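You operate a simulated robot arm through the tools that you are given. There is no shell and no other tool.

The job below is to be done with a simulated robot arm. You get a single attempt, and the scene is never put back.

Task
Measure the mobile radio's SWR on the power meter; switch the VHF amplifier on only at 2 or less.
Fine: function to SET, send, needle to the SET mark, function to SWR, read, stop sending; then the amplifier. Leave range knob, sensor switch, preamp, supply switch and the radio's watts as they are; the radio stays on.

The check looks at the end state, three seconds after you hand in, the way a careful person would. Anything else that was tipped, shoved, dropped, spilled or broken makes it a failure.

Robot
A 7-joint arm with a three-finger gripper, fixed in place. Base frame: the origin is on the floor under the middle of its stand, x ahead of it, y to its left, z up; the work surface is at about z = 0.75. Lengths are in m, angles in rad, forces in N, time in s.
It reaches about 1.342 m from its shoulder. Its first joint turns from -2.897 to 2.897 rad. Payload 2.69 kg.
The TCP is the grasp point between the finger pads, 0.03 m short of the fingertips. In the tool frame z runs along the fingers and y along their closing line. The gripper opens to 0.128 m; its body begins 0.117 m behind the TCP.
Orientation is that of the tool frame in the base frame, as a unit quaternion [x, y, z, w]. With the fingers straight down and closing along the base's y, the tool's x points along the base's -x, its y along +y and its z along -z.

Tools
- The arm moves only by the tool move_arm. Its argument "steps" is text: rows parted by semicolons, each of 7 numbers parted by spaces: the shift along the base's x, y, z in m, then the turn, a rotation vector about the base's x, y, z in rad, then the opening, from 0 (shut) to 1 (fully open). In form: dx dy dz wx wy wz gripper; .... A call has 1 to 20 rows; each row shifts and turns the commanded pose from where the row before left it. Rows are played at 5 a second. More than 0.05 m and 0.15 rad between two rows, or a gripper value outside its range, and nothing of the call is played. Where a pose cannot be reached the arm comes as near as it can. A force on the tool above 90 N (or 10 N above the force at the start of the call, whichever is more), or a blocked arm, ends the call early, and 0.2 s more pass. The fingers move at their own pace (about 0.127 m/s each) and stop on an object; they squeeze with about 45 N. The grip force told is the motor's: it shows also when the fingers shut on nothing. Time passes only in rows, and 0.2 s behind the last, so rows that do not move let the fingers close. The reply holds the time, the measured pose of the TCP, the force on the tool along the base axes, the opening and the grip force, in the units named above and with some noise, with the torque about the TCP (base axes, N m) and any sound that the robot's microphone picked up.
- Cameras (640 x 400 px; columns grow to the right, rows downward): "scene" is fixed at [0.0492, -0.5083, 1.6375]; the picture's right is [0.85, -0.53, 0.00], its down [-0.10, -0.16, -0.98] and it looks along [0.52, 0.83, -0.19] (base axes); focal length 351 px, centre (320, 200). "wrist" rides on the gripper at [0.058, 0.054, -0.131] in the tool frame; the picture's right is [-0.68, 0.74, 0.00], its down [-0.62, -0.57, -0.55] and it looks along [-0.40, -0.37, 0.84] (tool axes); focal length 234 px, centre (320, 200). There is no depth. A picture from a camera that has moved, and an enlarged one, comes with that camera's place and axes in the base frame and with its lens. The place of the scene camera against the robot may be out by one fixed shift of up to 0.012 m in any direction.
- capture(camera): a new picture of that camera. The clock stands still meanwhile.
- slide_trunk(by): moves the trunk up (or, below 0, down) by that many m; the arm rides with it, the base frame stays. It gives what a move gives, with no picture.
- enlarge(camera, box): a new picture of the part [left, top, right, bottom] of that camera's present view, enlarged. The clock stands still meanwhile.
- close_job(): hands the job in; it is judged then, once.

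Nothing tells you positions but the pictures and the camera data. Unless the task says otherwise, let go and move clear before handing in.

The tools are called after "Call:" as a command line: name --argument value ..., lists and objects as JSON in quotes. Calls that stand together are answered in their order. move_arm: Moves the arm, as the interface text tells. Its arguments: {"type":"object","properties":{"steps":{"type":"string"}},"required":["steps"]} The other tools are called the same way: slide_trunk (by) moves the trunk up or down; capture (camera) takes a picture; enlarge (camera, box) takes an enlarged picture of a part of a camera's view; close_job () hands the job in.

At the start:

```text
t: 0.0
tool_pos: [0.4216, 0.4197, 1.3971]
tool_rot: [0.0, 1.0, 0.001, 0.0]
wrist_force: [-0.2, 0.5, 0.2]
torque: [0.0, -0.04, 0.01]
gripper_width: 0.128
gripper_force: 0.1
trunk travel left (down, up): [-0.225, 0.125]
```

scene: 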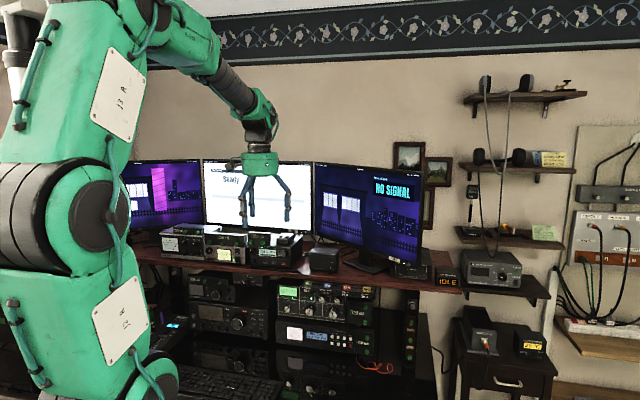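
wrist: 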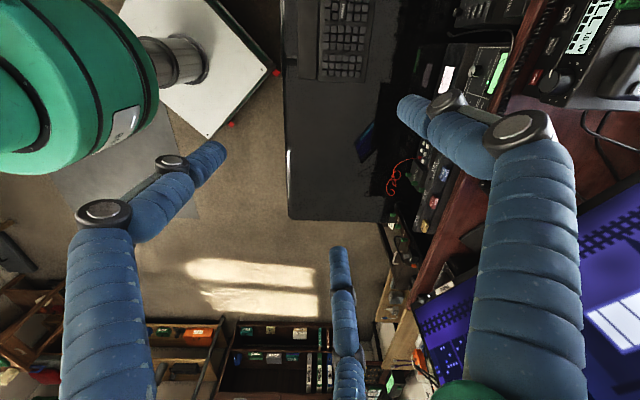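

I see a ham radio station: three monitors, a shelf with radios under them, a lower desk with more gear, and wall shelves on the right. I don't yet know which items are the mobile radio, the power meter and the amplifier, so I'll enlarge the scene view first.

Call:
enlarge --camera "scene" --box '[150, 210, 310, 310]'

Call:
enlarge --camera "scene" --box '[260, 270, 420, 370]'

Call:
enlarge --camera "scene" --box '[430, 200, 590, 300]'

Call:
enlarge --camera "scene" --box '[150, 270, 310, 370]'

Call:
enlarge --camera "scene" --box '[430, 290, 590, 390]'

Call:
enlarge --camera "scene" --box '[300, 220, 460, 320]'

```text
4.00 times, centred on (230, 260) of scene
camera zoom: at [0.0492, -0.5083, 1.6375], right [0.85, -0.53, 0.0], down [-0.1, -0.16, -0.98], along [0.52, 0.83, -0.19], focal length 1403 px, centre (680, -40)
```

zoom: 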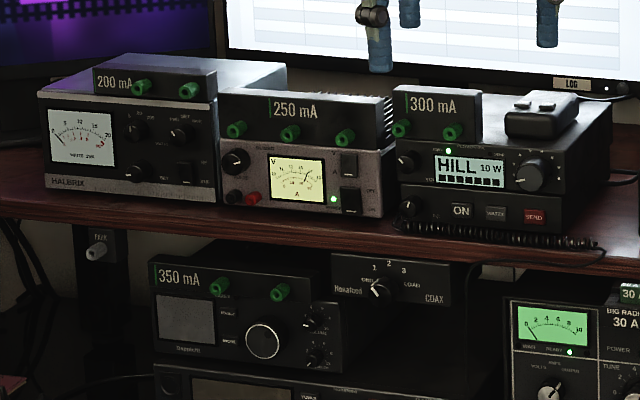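

```text
4.00 times, centred on (340, 320) of scene
camera zoom: at [0.0492, -0.5083, 1.6375], right [0.85, -0.53, 0.0], down [-0.1, -0.16, -0.98], along [0.52, 0.83, -0.19], focal length 1403 px, centre (240, -280)
```

zoom: 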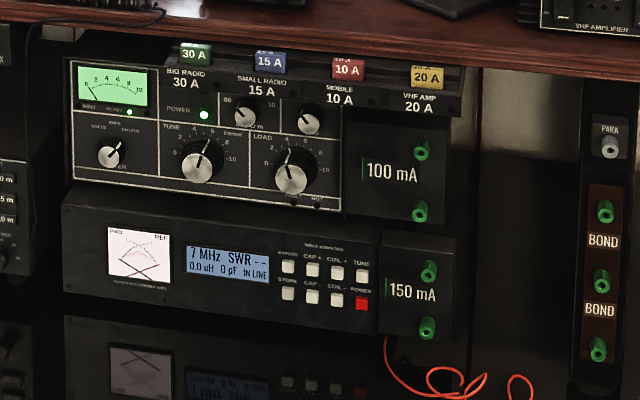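

```text
4.00 times, centred on (510, 250) of scene
camera zoom: at [0.0492, -0.5083, 1.6375], right [0.85, -0.53, 0.0], down [-0.1, -0.16, -0.98], along [0.52, 0.83, -0.19], focal length 1403 px, centre (-440, 0)
```

zoom: 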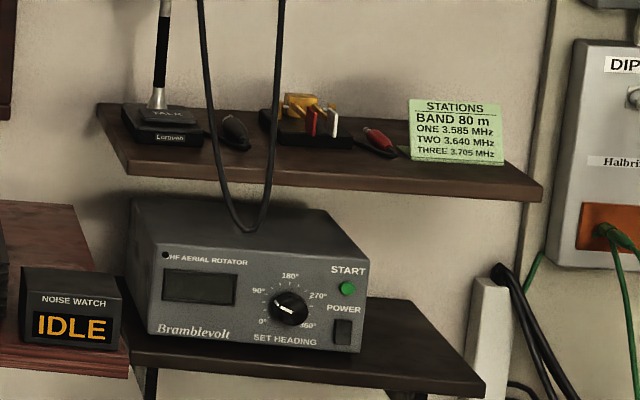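

```text
4.00 times, centred on (230, 320) of scene
camera zoom: at [0.0492, -0.5083, 1.6375], right [0.85, -0.53, 0.0], down [-0.1, -0.16, -0.98], along [0.52, 0.83, -0.19], focal length 1403 px, centre (680, -280)
```

zoom: 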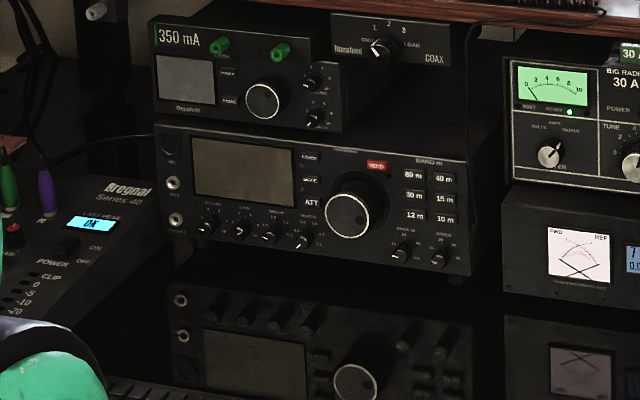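

```text
4.00 times, centred on (510, 340) of scene
camera zoom: at [0.0492, -0.5083, 1.6375], right [0.85, -0.53, 0.0], down [-0.1, -0.16, -0.98], along [0.52, 0.83, -0.19], focal length 1403 px, centre (-440, -360)
```

zoom: 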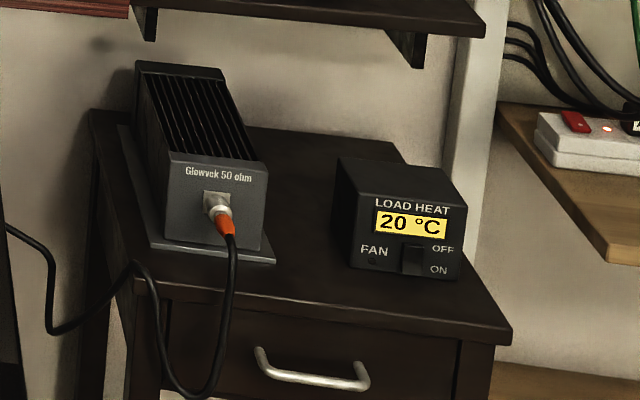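

```text
4.00 times, centred on (380, 270) of scene
camera zoom: at [0.0492, -0.5083, 1.6375], right [0.85, -0.53, 0.0], down [-0.1, -0.16, -0.98], along [0.52, 0.83, -0.19], focal length 1403 px, centre (80, -80)
```

zoom: 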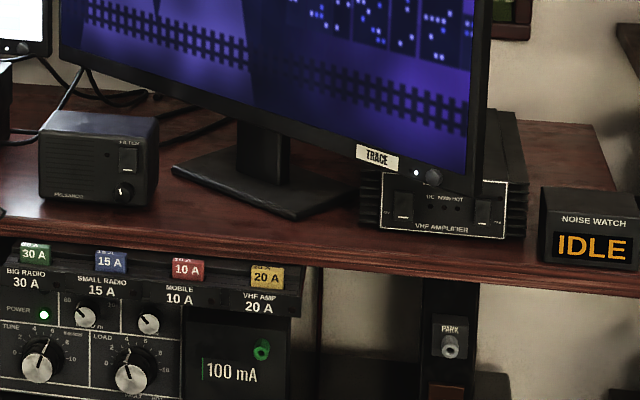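

The Halbrix unit on the left of the shelf looks like the power meter, and the "HILL 10 W" unit looks like the mobile radio with its SEND key. The VHF amplifier sits under the right monitor. I'll zoom in on the controls.

Call:
enlarge --camera "scene" --box '[156, 222, 212, 257]'

Call:
enlarge --camera "scene" --box '[244, 230, 308, 270]'

Call:
enlarge --camera "scene" --box '[384, 250, 448, 290]'

Call:
enlarge --camera "scene" --box '[200, 230, 256, 265]'

Call:
capture --camera "wrist"

```text
11.43 times, centred on (184, 240) of scene
camera zoom: at [0.0492, -0.5083, 1.6375], right [0.85, -0.53, 0.0], down [-0.1, -0.16, -0.98], along [0.52, 0.83, -0.19], focal length 4008 px, centre (1874, -251)
```

zoom: 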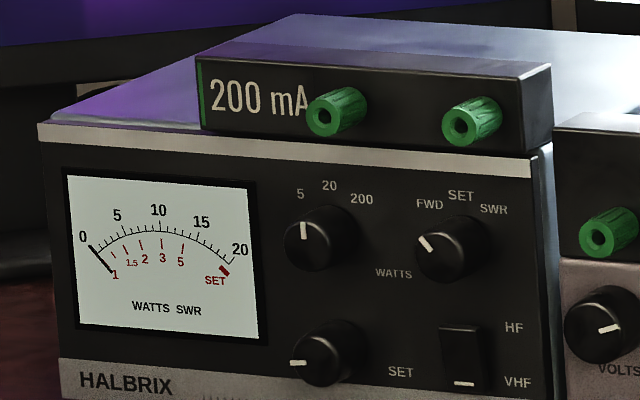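

```text
10.00 times, centred on (276, 250) of scene
camera zoom: at [0.0492, -0.5083, 1.6375], right [0.85, -0.53, 0.0], down [-0.1, -0.16, -0.98], along [0.52, 0.83, -0.19], focal length 3507 px, centre (760, -300)
```

zoom: 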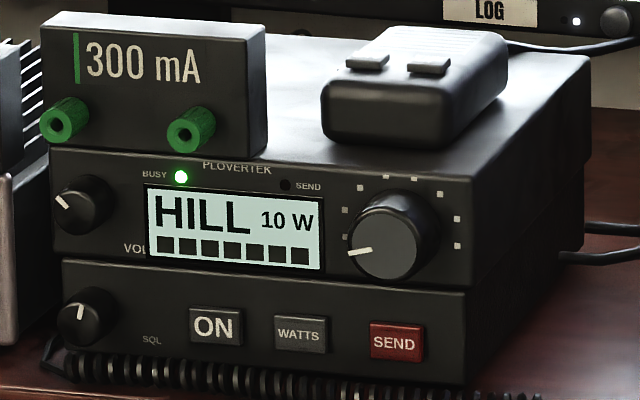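

```text
10.00 times, centred on (416, 270) of scene
camera zoom: at [0.0492, -0.5083, 1.6375], right [0.85, -0.53, 0.0], down [-0.1, -0.16, -0.98], along [0.52, 0.83, -0.19], focal length 3507 px, centre (-640, -500)
```

zoom: 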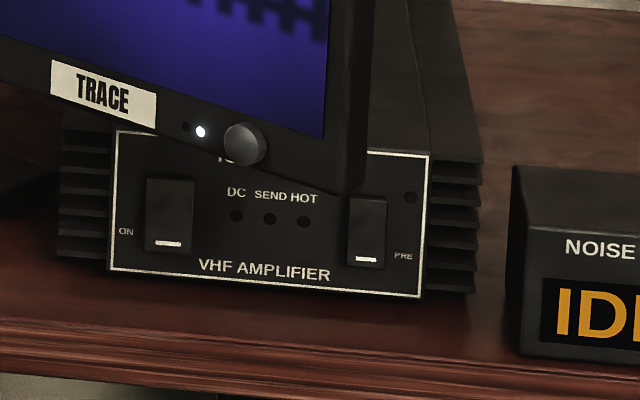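

```text
11.43 times, centred on (228, 248) of scene
camera zoom: at [0.0492, -0.5083, 1.6375], right [0.85, -0.53, 0.0], down [-0.1, -0.16, -0.98], along [0.52, 0.83, -0.19], focal length 4008 px, centre (1371, -343)
```

zoom: 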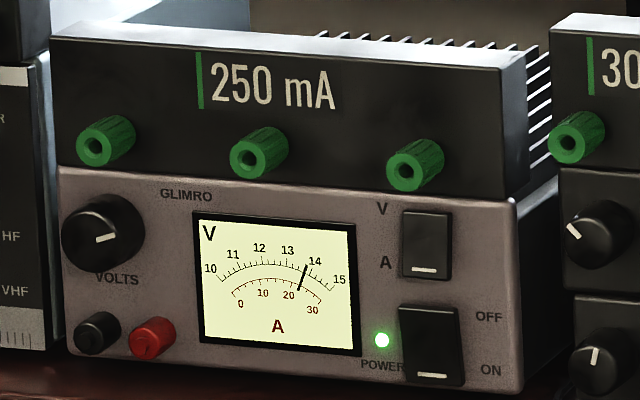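

```text
taken
camera wrist: at [0.364, 0.4741, 1.528], right [0.68, 0.74, 0.0], down [0.62, -0.57, 0.55], along [0.4, -0.37, -0.84], focal length 234 px, centre (320, 200)
```

wrist: 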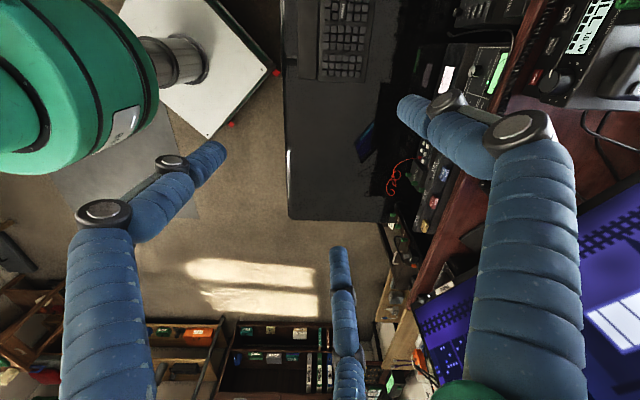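

The power meter's function pointer is at FWD, the radio is in receive at 10 W with SEND dark, and the amplifier's ON rocker reads off. First I'll close the gripper in free air to learn how its fingers meet.

Call:
move_arm --steps "0 0 0 0 0 0 0; 0 0 0 0 0 0 0; 0 0 0 0 0 0 0; 0 0 0 0 0 0 0; 0 0 0 0 0 0 0"

Call:
capture --camera "wrist"

Call:
enlarge --camera "scene" --box '[210, 130, 322, 200]'

Call:
enlarge --camera "scene" --box '[210, 170, 322, 240]'

```text
t: 1.2
tool_pos: [0.4227, 0.4207, 1.3976]
tool_rot: [0.0, 1.0, 0.0, 0.0]
wrist_force: [-1.0, -0.3, 0.5]
torque: [0.02, -0.05, 0.01]
gripper_width: 0.0021
gripper_force: 31.6
trunk travel left (down, up): [-0.225, 0.125]
```

```text
taken
camera wrist: at [0.364, 0.4741, 1.528], right [0.68, 0.74, 0.0], down [0.62, -0.57, 0.55], along [0.4, -0.37, -0.84], focal length 234 px, centre (320, 200)
```

wrist: 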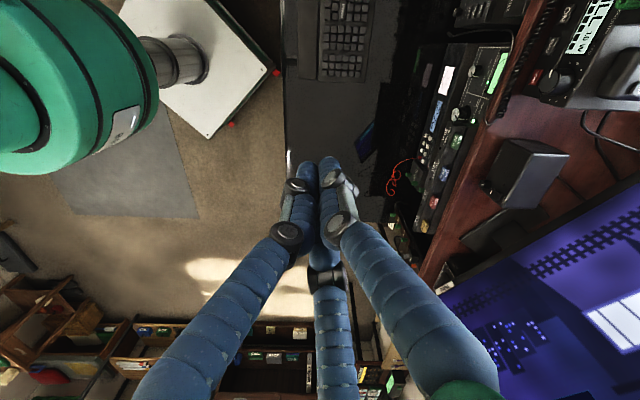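

```text
5.71 times, centred on (266, 165) of scene
camera zoom: at [0.0492, -0.5083, 1.6375], right [0.85, -0.53, 0.0], down [-0.1, -0.16, -0.98], along [0.52, 0.83, -0.19], focal length 2004 px, centre (629, 400)
```

zoom: 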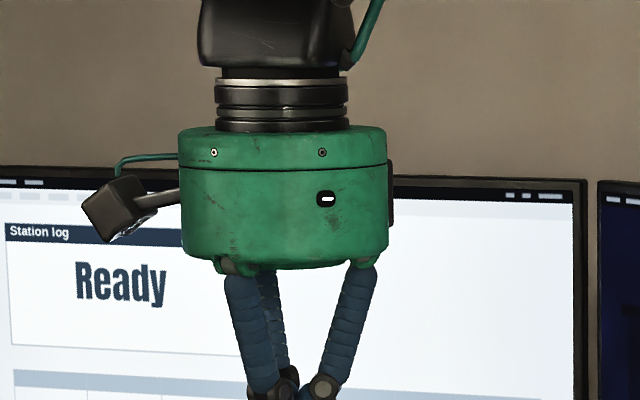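

```text
5.71 times, centred on (266, 205) of scene
camera zoom: at [0.0492, -0.5083, 1.6375], right [0.85, -0.53, 0.0], down [-0.1, -0.16, -0.98], along [0.52, 0.83, -0.19], focal length 2004 px, centre (629, 171)
```

zoom: 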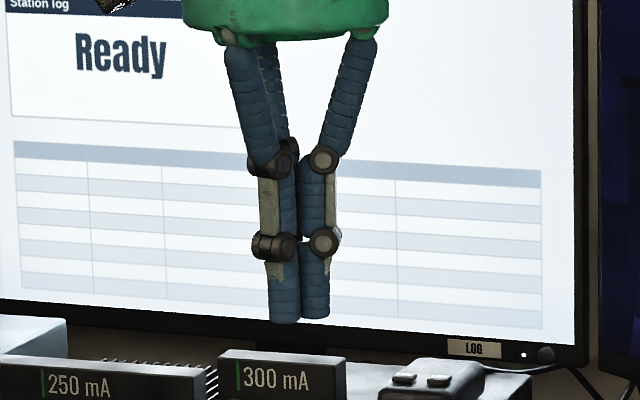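

The three fingers close radially at about 120° to one tight bundle, which will work as a pusher or a small-knob grip. The panels face diagonally back toward the robot, so I'll swing the tool from pointing down to pointing level at them, in place and well clear.

Call:
move_arm --steps "0 0 0 0.09 -0.1114 0 0; 0 0 0 0.09 -0.1114 0 0; 0 0 0 0.09 -0.1114 0 0; 0 0 0 0.09 -0.1114 0 0; 0 0 0 0.09 -0.1114 0 0; 0 0 0 0.09 -0.1114 0 0"

Call:
capture --camera "scene"

Call:
capture --camera "wrist"

```text
t: 2.6
tool_pos: [0.4212, 0.4201, 1.3981]
tool_rot: [-0.001, 0.908, 0.263, 0.325]
wrist_force: [-0.4, -0.4, -0.5]
torque: [-0.04, 0.03, 0.0]
gripper_width: 0.0021
gripper_force: 31.5
trunk travel left (down, up): [-0.225, 0.125]
```

```text
taken
```

scene: 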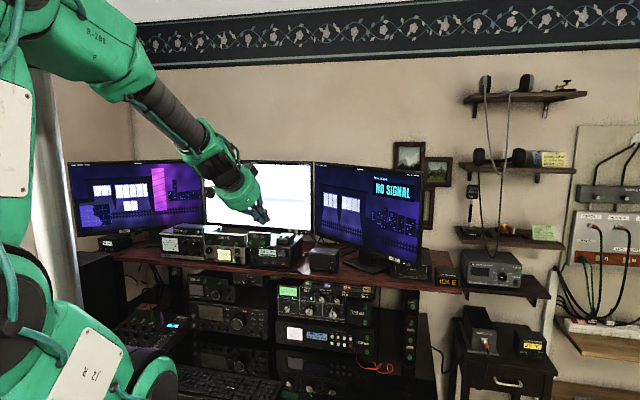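

```text
taken
camera wrist: at [0.2898, 0.414, 1.4739], right [0.41, 0.52, 0.75], down [0.26, -0.85, 0.45], along [0.88, 0.01, -0.48], focal length 234 px, centre (320, 200)
```

wrist: 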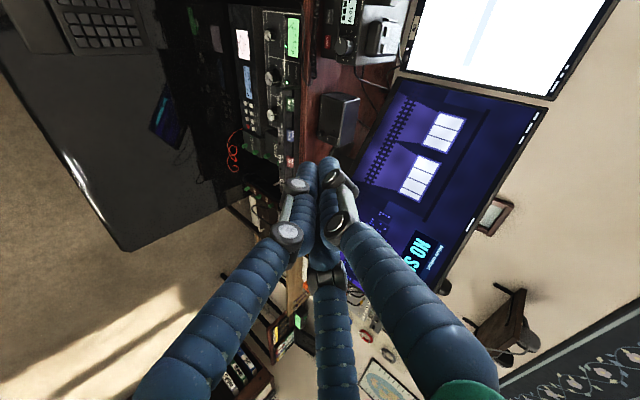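

The tool is turning well and nothing is near it. I'll finish the swing to level, then start rolling so the wrist camera comes to the top.

Call:
move_arm --steps "0 0 0 0.09 -0.1114 0 0; 0 0 0 0.09 -0.1114 0 0; 0 0 0 0.09 -0.1114 0 0; 0 0 0 0.09 -0.1114 0 0; 0 0 0 0.09 -0.1114 0 0; 0 0 0 0.117 0.0945 0 0; 0 0 0 0.117 0.0945 0 0; 0 0 0 0.117 0.0945 0 0; 0 0 0 0.117 0.0945 0 0; 0 0 0 0.117 0.0945 0 0"

Call:
capture --camera "scene"

Call:
capture --camera "wrist"

```text
t: 4.8
tool_pos: [0.3587, 0.4927, 1.5791]
tool_rot: [0.26, 0.673, 0.598, 0.347]
wrist_force: [-0.3, 1.3, 0.5]
torque: [-0.03, 0.03, -0.01]
gripper_width: 0.0021
gripper_force: 31.4
out of reach, approached as far as the arm can: row 5, 6, 7, 8, 9, 10
trunk travel left (down, up): [-0.225, 0.125]
```

```text
taken
```

scene: 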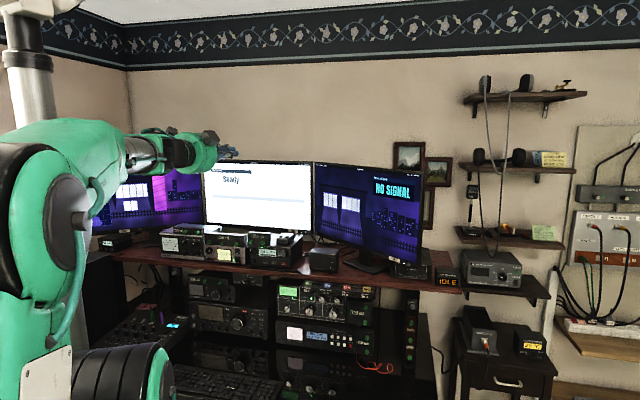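

```text
taken
camera wrist: at [0.2172, 0.4627, 1.6268], right [0.37, -0.41, 0.83], down [-0.01, -0.9, -0.44], along [0.93, 0.16, -0.34], focal length 234 px, centre (320, 200)
```

wrist: 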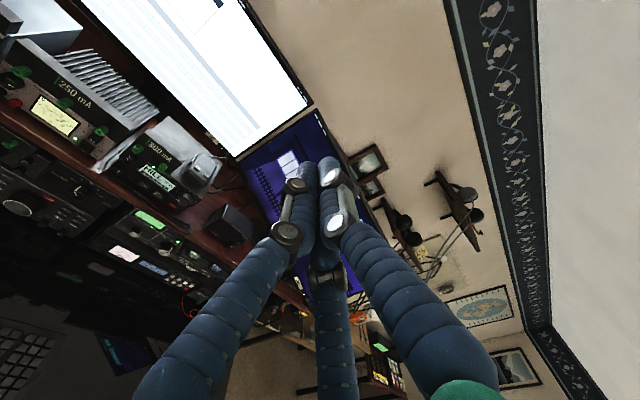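

The last rows ran out of reach because the hand folded too close to the shoulder, and it drifted up to z about 1.58 in clear air. I'll hold still one row to see where the commanded pose stands.

Call:
move_arm --steps "0 0 0 0 0 0 0; 0 0 0 0 0 0 0"

```text
t: 5.4
tool_pos: [0.3579, 0.4922, 1.5795]
tool_rot: [0.259, 0.673, 0.599, 0.348]
wrist_force: [-0.3, 0.1, -0.4]
torque: [-0.01, -0.03, -0.03]
gripper_width: 0.0019
gripper_force: 32.0
trunk travel left (down, up): [-0.225, 0.125]
```

Holding works, so the command now stands at the measured pose: fingers level, with the single finger's side up. Next I'll move slightly toward the panel and down to about radio height.

Call:
move_arm --steps "0.009 0.007 -0.04 0 0 0 0; 0.009 0.007 -0.04 0 0 0 0; 0.009 0.007 -0.04 0 0 0 0; 0.009 0.007 -0.04 0 0 0 0; 0.009 0.007 -0.04 0 0 0 0; 0.009 0.007 -0.04 0 0 0 0; 0.009 0.007 -0.04 0 0 0 0"

Call:
capture --camera "scene"

Call:
capture --camera "wrist"

```text
t: 7.0
tool_pos: [0.3963, 0.4762, 1.5423]
tool_rot: [0.262, 0.689, 0.583, 0.342]
wrist_force: [1.0, -0.2, -0.8]
torque: [0.0, 0.0, -0.02]
gripper_width: 0.0021
gripper_force: 30.9
out of reach, approached as far as the arm can: row 1, 2, 3, 4, 5, 6, 7
trunk travel left (down, up): [-0.225, 0.125]
```

```text
taken
```

scene: 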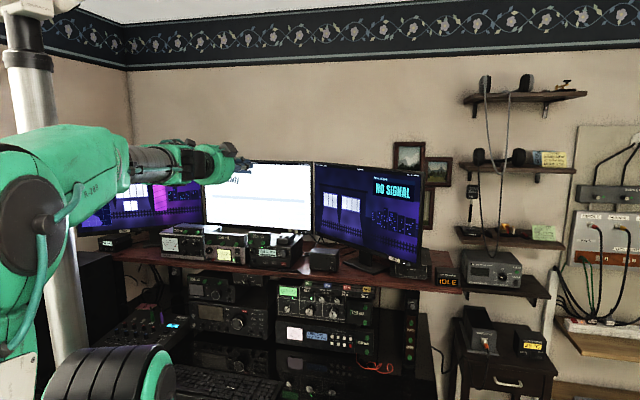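

```text
taken
camera wrist: at [0.2558, 0.4486, 1.5961], right [0.4, -0.38, 0.84], down [-0.02, -0.91, -0.41], along [0.92, 0.15, -0.37], focal length 234 px, centre (320, 200)
```

wrist: 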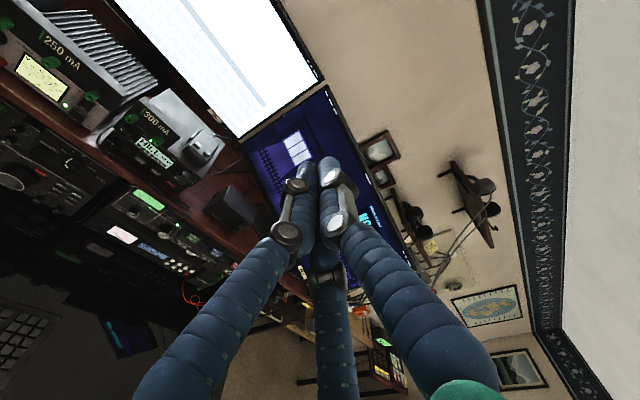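

The move was limited again because the wrist seems to be straight and at its bending limit. I'll study the arm's shape before choosing how to come in lower.

Call:
enlarge --camera "scene" --box '[0, 0, 320, 200]'

Call:
enlarge --camera "scene" --box '[0, 200, 320, 400]'

```text
2.00 times, centred on (160, 100) of scene
camera zoom: at [0.0492, -0.5083, 1.6375], right [0.85, -0.53, 0.0], down [-0.1, -0.16, -0.98], along [0.52, 0.83, -0.19], focal length 701 px, centre (640, 400)
```

zoom: 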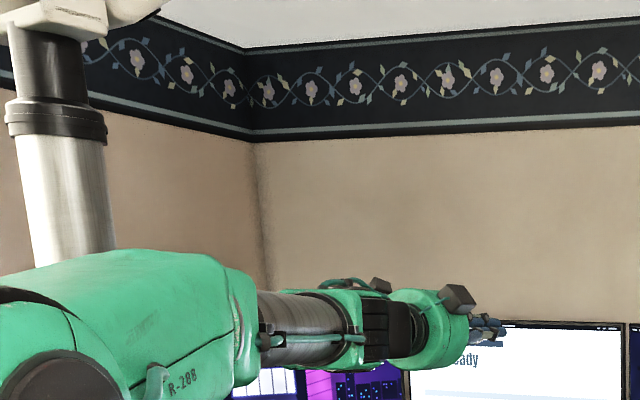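

```text
2.00 times, centred on (160, 300) of scene
camera zoom: at [0.0492, -0.5083, 1.6375], right [0.85, -0.53, 0.0], down [-0.1, -0.16, -0.98], along [0.52, 0.83, -0.19], focal length 701 px, centre (640, 0)
```

zoom: 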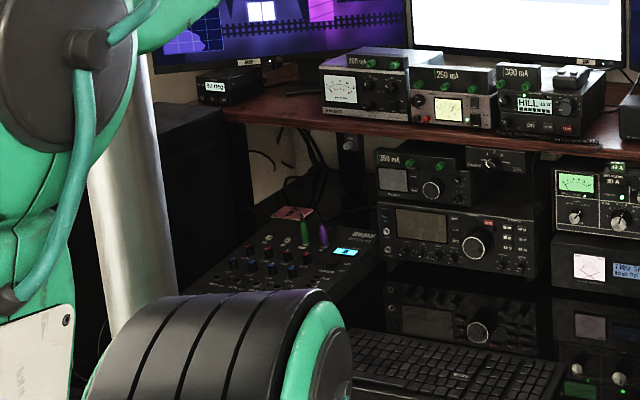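

The forearm and hand are in line at z about 1.55, so the wrist can't bend further up. Lowering the trunk brings the whole arm down, and the hand stays about 0.25 m clear of the radios, so I'll do that in two parts.

Call:
slide_trunk --by -0.11

Call:
capture --camera "scene"

```text
t: 8.4
tool_pos: [0.3958, 0.4758, 1.4328]
tool_rot: [0.263, 0.688, 0.583, 0.342]
wrist_force: [0.1, 0.0, 0.7]
torque: [-0.04, 0.02, -0.01]
gripper_width: 0.0023
gripper_force: 31.5
trunk travel left (down, up): [-0.115, 0.235]
```

```text
taken
```

scene: 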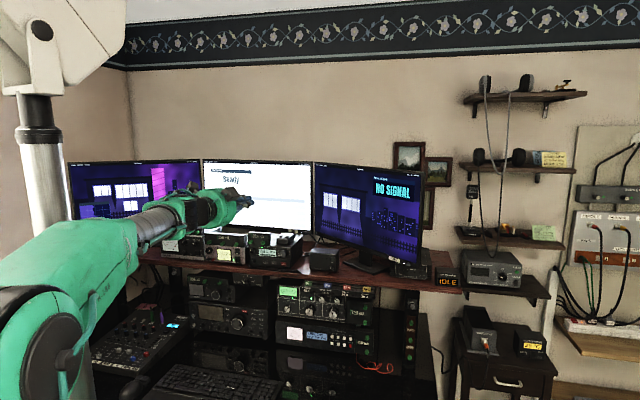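

The trunk column came down and the hand is at z about 1.43, still clear. I'll lower the trunk most of the remaining way.

Call:
slide_trunk --by -0.1

Call:
move_arm --steps "0.01 0.008 -0.02 0 0 0 0; 0.01 0.008 -0.02 0 0 0 0; 0.01 0.008 -0.02 0 0 0 0; 0.01 0.008 -0.02 0 0 0 0"

Call:
capture --camera "scene"

Call:
capture --camera "wrist"

```text
t: 9.8
tool_pos: [0.3961, 0.4768, 1.3317]
tool_rot: [0.263, 0.689, 0.583, 0.342]
wrist_force: [0.5, 0.2, 0.4]
torque: [-0.03, 0.05, 0.01]
gripper_width: 0.0021
gripper_force: 31.8
trunk travel left (down, up): [-0.015, 0.335]
```

```text
t: 10.8
tool_pos: [0.4109, 0.4669, 1.3151]
tool_rot: [0.263, 0.696, 0.575, 0.34]
wrist_force: [0.2, -0.1, 0.5]
torque: [0.02, -0.03, 0.01]
gripper_width: 0.0022
gripper_force: 31.8
out of reach, approached as far as the arm can: row 1, 2, 3, 4
trunk travel left (down, up): [-0.015, 0.335]
```

```text
taken
```

scene: 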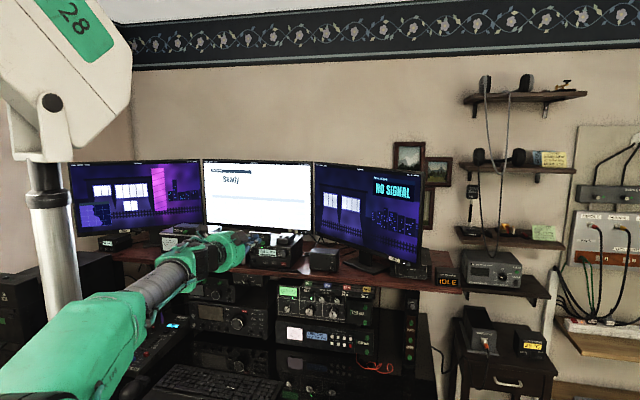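

```text
taken
camera wrist: at [0.2714, 0.4407, 1.3709], right [0.41, -0.36, 0.84], down [-0.02, -0.92, -0.39], along [0.91, 0.14, -0.38], focal length 234 px, centre (320, 200)
```

wrist: 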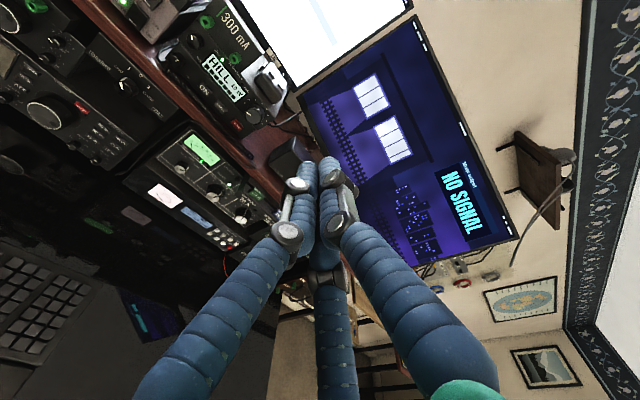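

The wrist still blocks that direction. Next I'll yaw the tool to the right while moving it outward in free air, so the wrist bends sideways and opens up another posture.

Call:
move_arm --steps "0.02 -0.01 0 0 0 -0.14 0; 0.02 -0.01 0 0 0 -0.14 0; 0.02 -0.01 0 0 0 -0.14 0; 0.02 -0.01 0 0 0 -0.14 0"

Call:
capture --camera "scene"

```text
t: 11.8
tool_pos: [0.4848, 0.4076, 1.3675]
tool_rot: [0.442, 0.594, 0.46, 0.49]
wrist_force: [-0.7, -0.1, 0.4]
torque: [-0.02, 0.04, 0.11]
gripper_width: 0.0023
gripper_force: 32.0
out of reach, approached as far as the arm can: row 1, 2, 3, 4
trunk travel left (down, up): [-0.015, 0.335]
```

```text
taken
```

scene: 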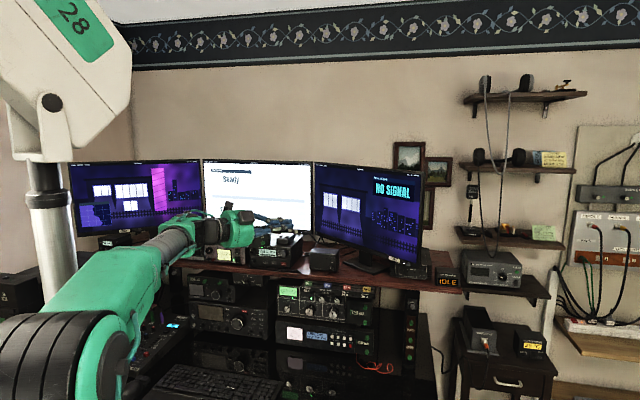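

The tool now points about along +x and the wrist is bent sideways. I'll test whether it can go down from here.

Call:
move_arm --steps "0.01 0 -0.03 0 0 0 0; 0.01 0 -0.03 0 0 0 0; 0.01 0 -0.03 0 0 0 0"

Call:
capture --camera "scene"

```text
t: 12.6
tool_pos: [0.5103, 0.384, 1.3509]
tool_rot: [0.441, 0.6, 0.457, 0.487]
wrist_force: [-0.3, 0.6, -1.1]
torque: [-0.07, -0.01, -0.06]
gripper_width: 0.002
gripper_force: 31.5
out of reach, approached as far as the arm can: row 1, 2, 3
trunk travel left (down, up): [-0.015, 0.335]
```

```text
taken
```

scene: 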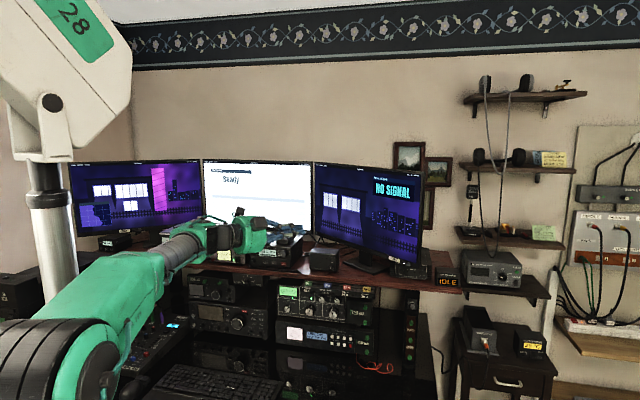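

I'll take a closer look at the arm's links to understand which joint is limiting it.

Call:
enlarge --camera "scene" --box '[0, 200, 320, 400]'

Call:
enlarge --camera "scene" --box '[120, 180, 312, 300]'

Call:
capture --camera "wrist"

```text
2.00 times, centred on (160, 300) of scene
camera zoom: at [0.0492, -0.5083, 1.6375], right [0.85, -0.53, 0.0], down [-0.1, -0.16, -0.98], along [0.52, 0.83, -0.19], focal length 701 px, centre (640, 0)
```

zoom: 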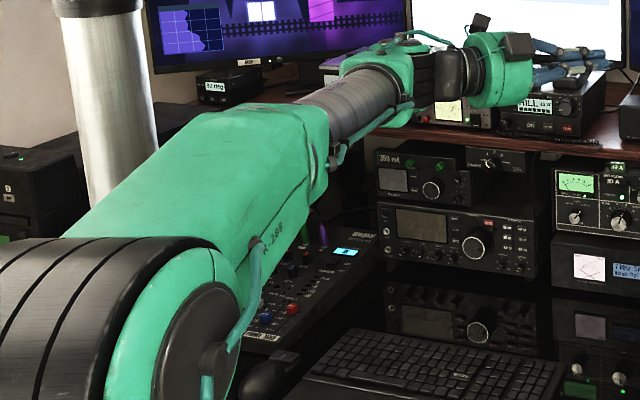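

```text
3.33 times, centred on (216, 240) of scene
camera zoom: at [0.0492, -0.5083, 1.6375], right [0.85, -0.53, 0.0], down [-0.1, -0.16, -0.98], along [0.52, 0.83, -0.19], focal length 1169 px, centre (667, 67)
```

zoom: 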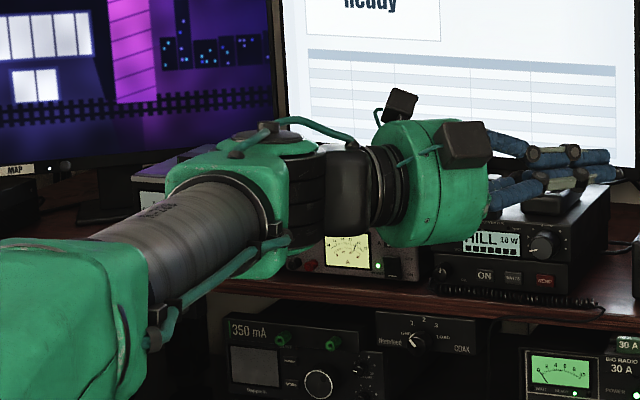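

```text
taken
camera wrist: at [0.3772, 0.4364, 1.4062], right [0.15, -0.52, 0.84], down [-0.51, -0.77, -0.38], along [0.85, -0.37, -0.38], focal length 234 px, centre (320, 200)
```

wrist: 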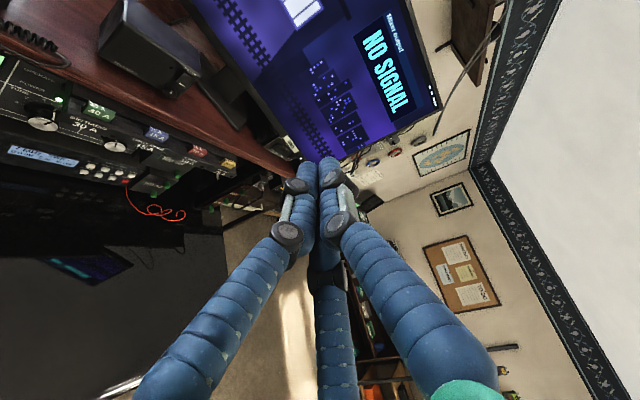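

The wrist now has a healthy sideways bend, yet it's still limited. I'll probe the reach by pitching the tool down a little while lowering it in free air.

Call:
move_arm --steps "0 0 0 -0.017 0.149 0 0; 0 0 0 -0.017 0.149 0 0"

Call:
move_arm --steps "0 0 -0.02 0 0 0 0; 0 0 -0.02 0 0 0 0"

```text
t: 13.2
tool_pos: [0.5093, 0.3853, 1.3522]
tool_rot: [0.498, 0.664, 0.384, 0.404]
wrist_force: [-0.2, 0.8, -1.0]
torque: [0.0, -0.02, 0.02]
gripper_width: 0.0022
gripper_force: 31.6
trunk travel left (down, up): [-0.015, 0.335]
```

```text
t: 13.8
tool_pos: [0.5082, 0.3844, 1.3108]
tool_rot: [0.498, 0.664, 0.385, 0.404]
wrist_force: [-0.5, -0.8, 0.3]
torque: [-0.01, 0.0, 0.05]
gripper_width: 0.002
gripper_force: 31.0
trunk travel left (down, up): [-0.015, 0.335]
```

Pitched down about 22° it reaches freely, so the limit is in pitching up, possibly the last joint after my earlier roll. I'll roll back and try pitching up again.

Call:
move_arm --steps "0 0 0 -0.136 -0.016 0.056 0; 0 0 0 -0.136 -0.016 0.056 0; 0 0 0 -0.136 -0.016 0.056 0; 0 0 0 -0.136 -0.016 0.056 0; 0 0 0 -0.136 -0.016 0.056 0"

Call:
move_arm --steps "0 0 0 0.017 -0.149 0 0; 0 0 0 0.017 -0.149 0 0"

Call:
capture --camera "scene"

```text
t: 14.9
tool_pos: [0.5085, 0.3848, 1.3119]
tool_rot: [0.223, 0.799, 0.213, 0.516]
wrist_force: [0.2, 1.0, 0.3]
torque: [0.02, 0.02, 0.0]
gripper_width: 0.0019
gripper_force: 31.0
trunk travel left (down, up): [-0.015, 0.335]
```

```text
t: 15.6
tool_pos: [0.5092, 0.3837, 1.3124]
tool_rot: [0.198, 0.709, 0.258, 0.626]
wrist_force: [-0.5, -0.1, 0.1]
torque: [-0.02, 0.05, 0.0]
gripper_width: 0.0021
gripper_force: 30.9
trunk travel left (down, up): [-0.015, 0.335]
```

```text
taken
```

scene: 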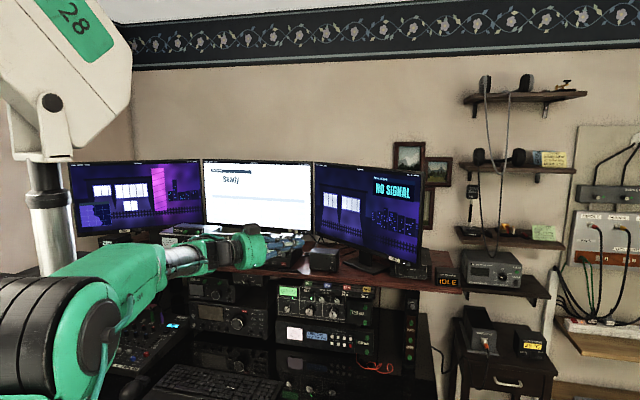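

Rolling back freed the last joint and the tool is now nearly level at z about 1.31. Now I'll yaw back to face the panels and move in front of the mobile radio, keeping about 0.2 m clear.

Call:
move_arm --steps "-0.0084 0.0374 -0.012 0.006 -0.016 0.112 0; -0.0084 0.0374 -0.012 0.006 -0.016 0.112 0; -0.0084 0.0374 -0.012 0.006 -0.016 0.112 0; -0.0084 0.0374 -0.012 0.006 -0.016 0.112 0; -0.0084 0.0374 -0.012 0.006 -0.016 0.112 0"

Call:
capture --camera "scene"

Call:
capture --camera "wrist"

```text
t: 16.8
tool_pos: [0.4626, 0.5724, 1.2551]
tool_rot: [-0.006, 0.71, 0.434, 0.554]
wrist_force: [-1.3, -0.6, 0.5]
torque: [-0.05, 0.02, -0.01]
gripper_width: 0.002
gripper_force: 31.7
out of reach, approached as far as the arm can: row 5
trunk travel left (down, up): [-0.015, 0.335]
```

```text
taken
```

scene: 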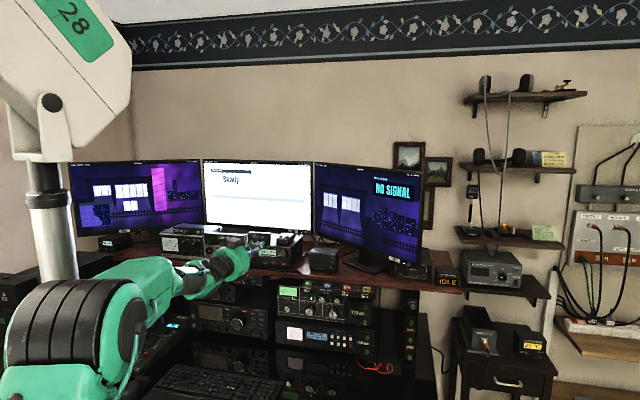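

```text
taken
camera wrist: at [0.3112, 0.5518, 1.2422], right [-0.1, 0.14, 0.99], down [0.09, -0.99, 0.15], along [0.99, 0.1, 0.09], focal length 234 px, centre (320, 200)
```

wrist: 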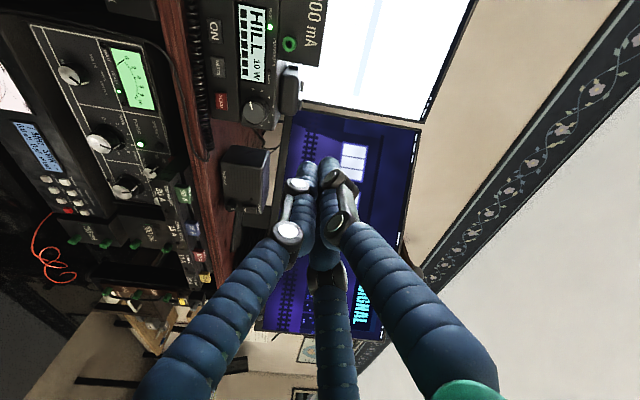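

The hand is level in front of the radio, and a first triangulation puts the SEND key near (0.63, 0.70, 1.117). I'll enlarge the wrist view to refine positions and the panel direction.

Call:
enlarge --camera "wrist" --box '[160, 0, 320, 100]'

Call:
enlarge --camera "wrist" --box '[160, 60, 320, 160]'

Call:
enlarge --camera "scene" --box '[220, 230, 316, 290]'

```text
4.00 times, centred on (240, 50) of wrist
camera zoom: at [0.3112, 0.5518, 1.2422], right [-0.1, 0.14, 0.99], down [0.09, -0.99, 0.15], along [0.99, 0.1, 0.09], focal length 937 px, centre (640, 800)
```

zoom: 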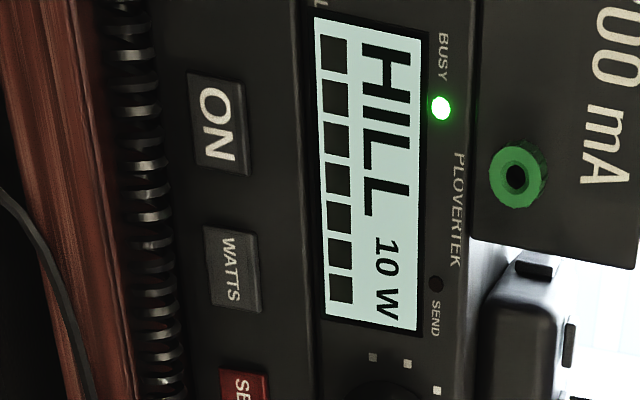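

```text
4.00 times, centred on (240, 110) of wrist
camera zoom: at [0.3112, 0.5518, 1.2422], right [-0.1, 0.14, 0.99], down [0.09, -0.99, 0.15], along [0.99, 0.1, 0.09], focal length 937 px, centre (640, 560)
```

zoom: 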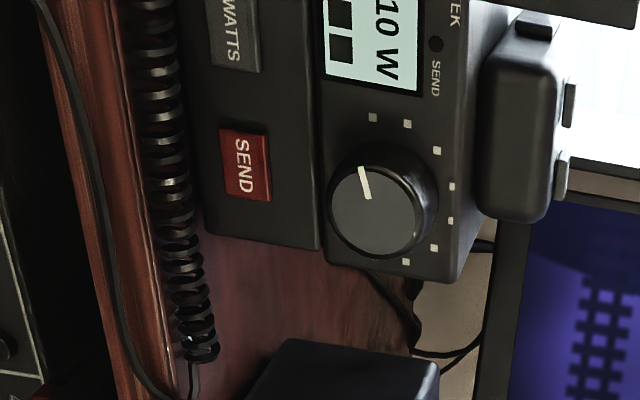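

```text
6.67 times, centred on (268, 260) of scene
camera zoom: at [0.0492, -0.5083, 1.6375], right [0.85, -0.53, 0.0], down [-0.1, -0.16, -0.98], along [0.52, 0.83, -0.19], focal length 2338 px, centre (667, -200)
```

zoom: 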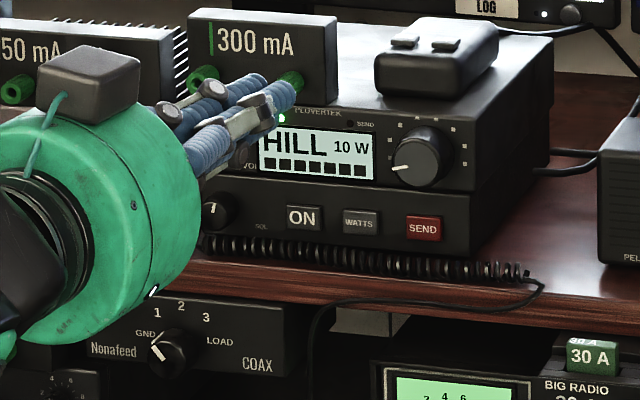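

SEND comes out at about (0.629, 0.698, 1.117) and ON at (0.577, 0.757, 1.115), so the panels face roughly azimuth 39.5° inward and the function knob should be near (0.36, 1.02, 1.16). A coiled mic cord lies low in front of the radio and must be avoided. Now I'll roll the hand back to gain turning margin, then go to the meter.

Call:
move_arm --steps "0 0 0 -0.1104 -0.0907 0 0; 0 0 0 -0.1104 -0.0907 0 0; 0 0 0 -0.1104 -0.0907 0 0; 0 0 0 -0.1104 -0.0907 0 0; 0 0 0 -0.1104 -0.0907 0 0; 0 0 0 -0.1104 -0.0907 0 0; 0 0 0 -0.1104 -0.0907 0 0; 0 0 0 -0.1104 -0.0907 0 0; 0 0 0 -0.1104 -0.0907 0 0; 0 0 0 -0.1104 -0.0907 0 0; 0 0 0 -0.1104 -0.0907 0 0"

Call:
move_arm --steps "-0.026 0.0317 -0.003 0 0 0 0; -0.026 0.0317 -0.003 0 0 0 0; -0.026 0.0317 -0.003 0 0 0 0; -0.026 0.0317 -0.003 0 0 0 0; -0.026 0.0317 -0.003 0 0 0 0; -0.026 0.0317 -0.003 0 0 0 0; -0.026 0.0317 -0.003 0 0 0 0; -0.026 0.0317 -0.003 0 0 0 0"

Call:
capture --camera "scene"

Call:
capture --camera "wrist"

```text
t: 19.1
tool_pos: [0.4648, 0.5736, 1.2557]
tool_rot: [-0.505, 0.49, -0.08, 0.706]
wrist_force: [0.1, -0.3, 0.0]
torque: [0.01, -0.03, 0.01]
gripper_width: 0.0023
gripper_force: 31.5
trunk travel left (down, up): [-0.015, 0.335]
```

```text
t: 21.1
tool_pos: [0.3309, 0.7961, 1.2794]
tool_rot: [-0.461, 0.513, -0.098, 0.717]
wrist_force: [0.7, -0.7, 1.1]
torque: [0.0, 0.01, 0.03]
gripper_width: 0.0021
gripper_force: 31.6
trunk travel left (down, up): [-0.015, 0.335]
stopped in row 8: the arm was blocked; the commanded pose is now the measured one
```

```text
taken
```

scene: 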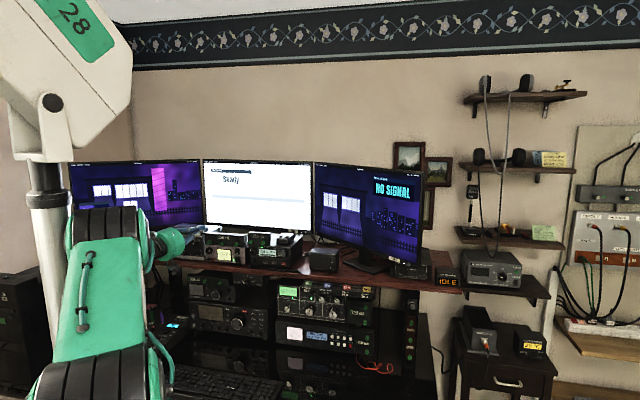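

```text
taken
camera wrist: at [0.2308, 0.7162, 1.1932], right [-0.55, 0.83, -0.13], down [-0.55, -0.24, 0.8], along [0.63, 0.51, 0.58], focal length 234 px, centre (320, 200)
```

wrist: 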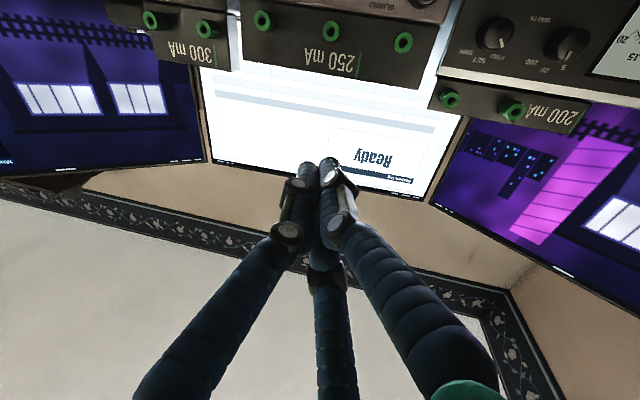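

The last row stopped as "blocked", with the hand still free, so an upper link may have met something. I'll look closely at the arm and its surroundings before moving on.

Call:
enlarge --camera "scene" --box '[0, 160, 256, 320]'

Call:
enlarge --camera "scene" --box '[96, 200, 256, 300]'

Call:
enlarge --camera "scene" --box '[0, 240, 256, 400]'

```text
2.50 times, centred on (128, 240) of scene
camera zoom: at [0.0492, -0.5083, 1.6375], right [0.85, -0.53, 0.0], down [-0.1, -0.16, -0.98], along [0.52, 0.83, -0.19], focal length 877 px, centre (800, 100)
```

zoom: 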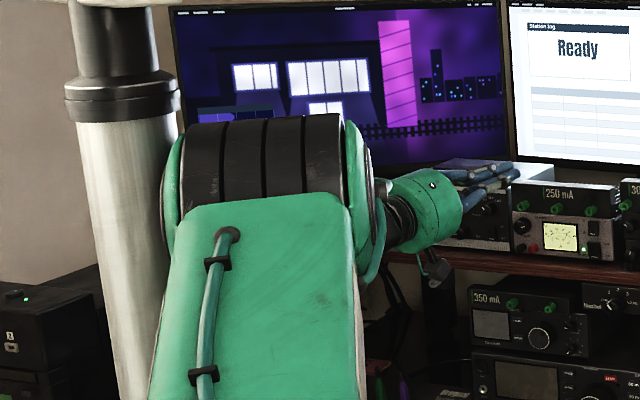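

```text
4.00 times, centred on (176, 250) of scene
camera zoom: at [0.0492, -0.5083, 1.6375], right [0.85, -0.53, 0.0], down [-0.1, -0.16, -0.98], along [0.52, 0.83, -0.19], focal length 1403 px, centre (896, 0)
```

zoom: 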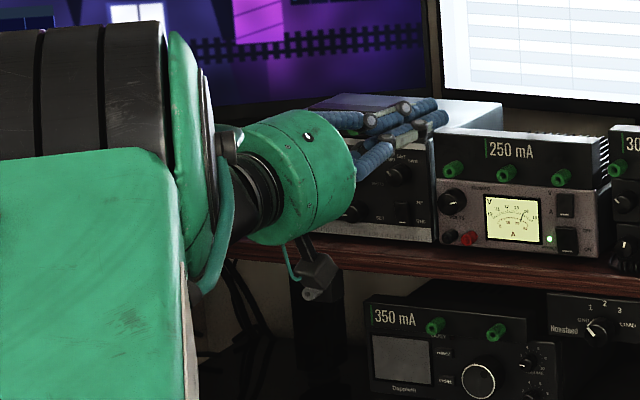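

```text
2.50 times, centred on (128, 320) of scene
camera zoom: at [0.0492, -0.5083, 1.6375], right [0.85, -0.53, 0.0], down [-0.1, -0.16, -0.98], along [0.52, 0.83, -0.19], focal length 877 px, centre (800, -100)
```

zoom: 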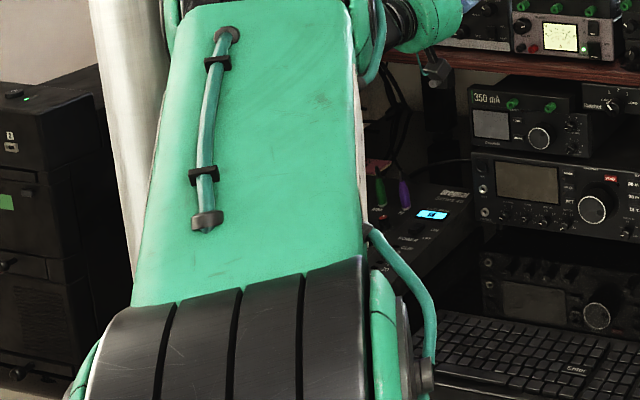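

Nothing on the desk has moved, and it looks like the elbow came up against the robot's own mast. I'll back off the way I came, then raise the trunk so the elbow sits farther forward for the left-side reach.

Call:
move_arm --steps "0.02 -0.025 0 0 0 0.03 0; 0.02 -0.025 0 0 0 0.03 0; 0.02 -0.025 0 0 0 0.03 0"

Call:
slide_trunk --by 0.12

Call:
capture --camera "scene"

```text
t: 21.9
tool_pos: [0.3863, 0.722, 1.2809]
tool_rot: [-0.485, 0.491, -0.065, 0.721]
wrist_force: [-0.8, 0.6, 0.2]
torque: [-0.01, 0.04, -0.04]
gripper_width: 0.002
gripper_force: 31.4
trunk travel left (down, up): [-0.015, 0.335]
```

```text
t: 23.4
tool_pos: [0.3875, 0.7222, 1.3989]
tool_rot: [-0.485, 0.492, -0.065, 0.72]
wrist_force: [-0.7, 0.6, 0.5]
torque: [0.01, 0.01, -0.01]
gripper_width: 0.0022
gripper_force: 31.1
trunk travel left (down, up): [-0.135, 0.215]
```

```text
taken
```

scene: 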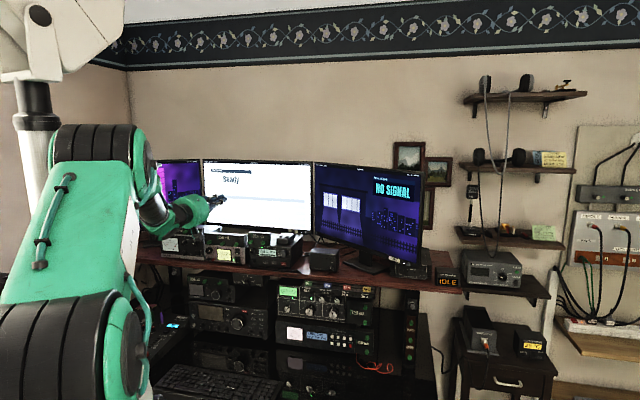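

The elbow rises close to the mast, so I'll move left in short parts while lowering the hand, watching the elbow.

Call:
move_arm --steps "0 0 -0.04 0 0 0 0; 0 0 -0.04 0 0 0 0; 0 0 -0.04 0 0 0 0; -0.02 0.025 -0.02 0 0 0 0; -0.02 0.025 0 0 0 0 0"

Call:
capture --camera "scene"

```text
t: 24.6
tool_pos: [0.3483, 0.7723, 1.257]
tool_rot: [-0.484, 0.492, -0.066, 0.721]
wrist_force: [0.7, 0.5, -0.5]
torque: [0.04, -0.01, 0.04]
gripper_width: 0.0021
gripper_force: 31.3
trunk travel left (down, up): [-0.135, 0.215]
```

```text
taken
```

scene: 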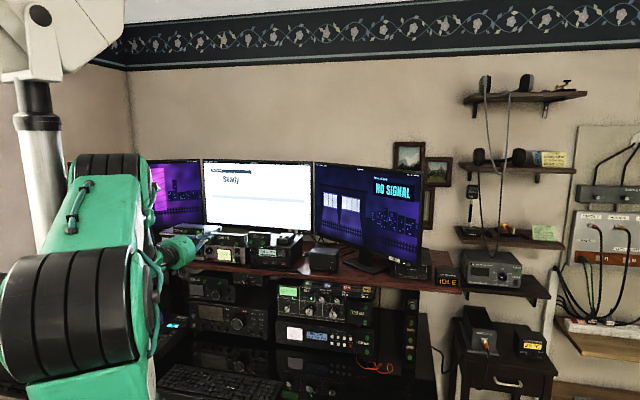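

The elbow has moved forward, clear of the mast. I'll continue left along the panel toward the meter.

Call:
move_arm --steps "-0.025 0.031 -0.005 0 0 0 0; -0.025 0.031 -0.005 0 0 0 0; -0.025 0.031 -0.005 0 0 0 0; -0.025 0.031 -0.005 0 0 0 0"

Call:
capture --camera "scene"

Call:
capture --camera "wrist"

```text
t: 25.9
tool_pos: [0.3334, 0.8713, 1.2787]
tool_rot: [-0.443, 0.515, -0.09, 0.728]
wrist_force: [-0.9, 0.9, -0.6]
torque: [0.03, -0.06, -0.05]
gripper_width: 0.002
gripper_force: 31.3
trunk travel left (down, up): [-0.135, 0.215]
stopped in row 4: the arm was blocked; the commanded pose is now the measured one
```

```text
taken
```

scene: 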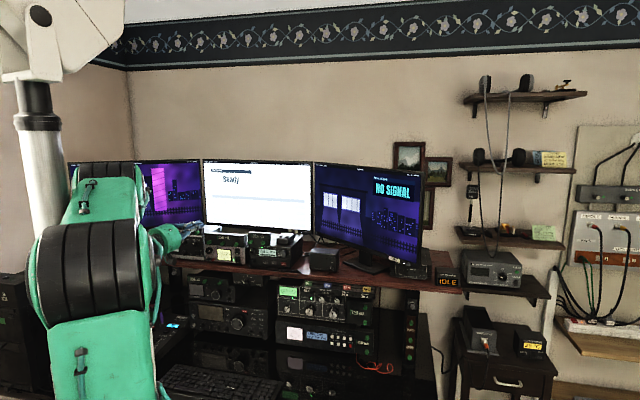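

```text
taken
camera wrist: at [0.234, 0.7965, 1.1896], right [-0.55, 0.83, -0.09], down [-0.55, -0.28, 0.79], along [0.63, 0.48, 0.61], focal length 234 px, centre (320, 200)
```

wrist: 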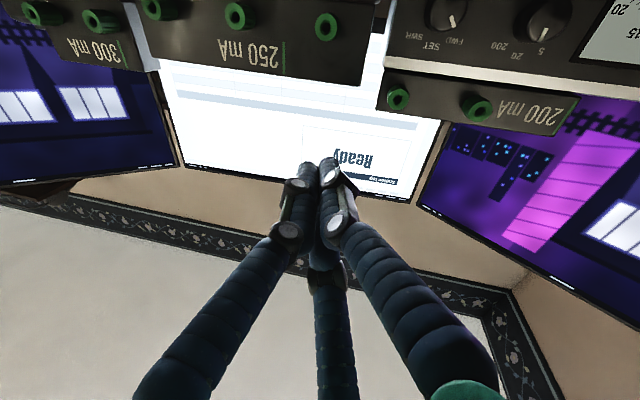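

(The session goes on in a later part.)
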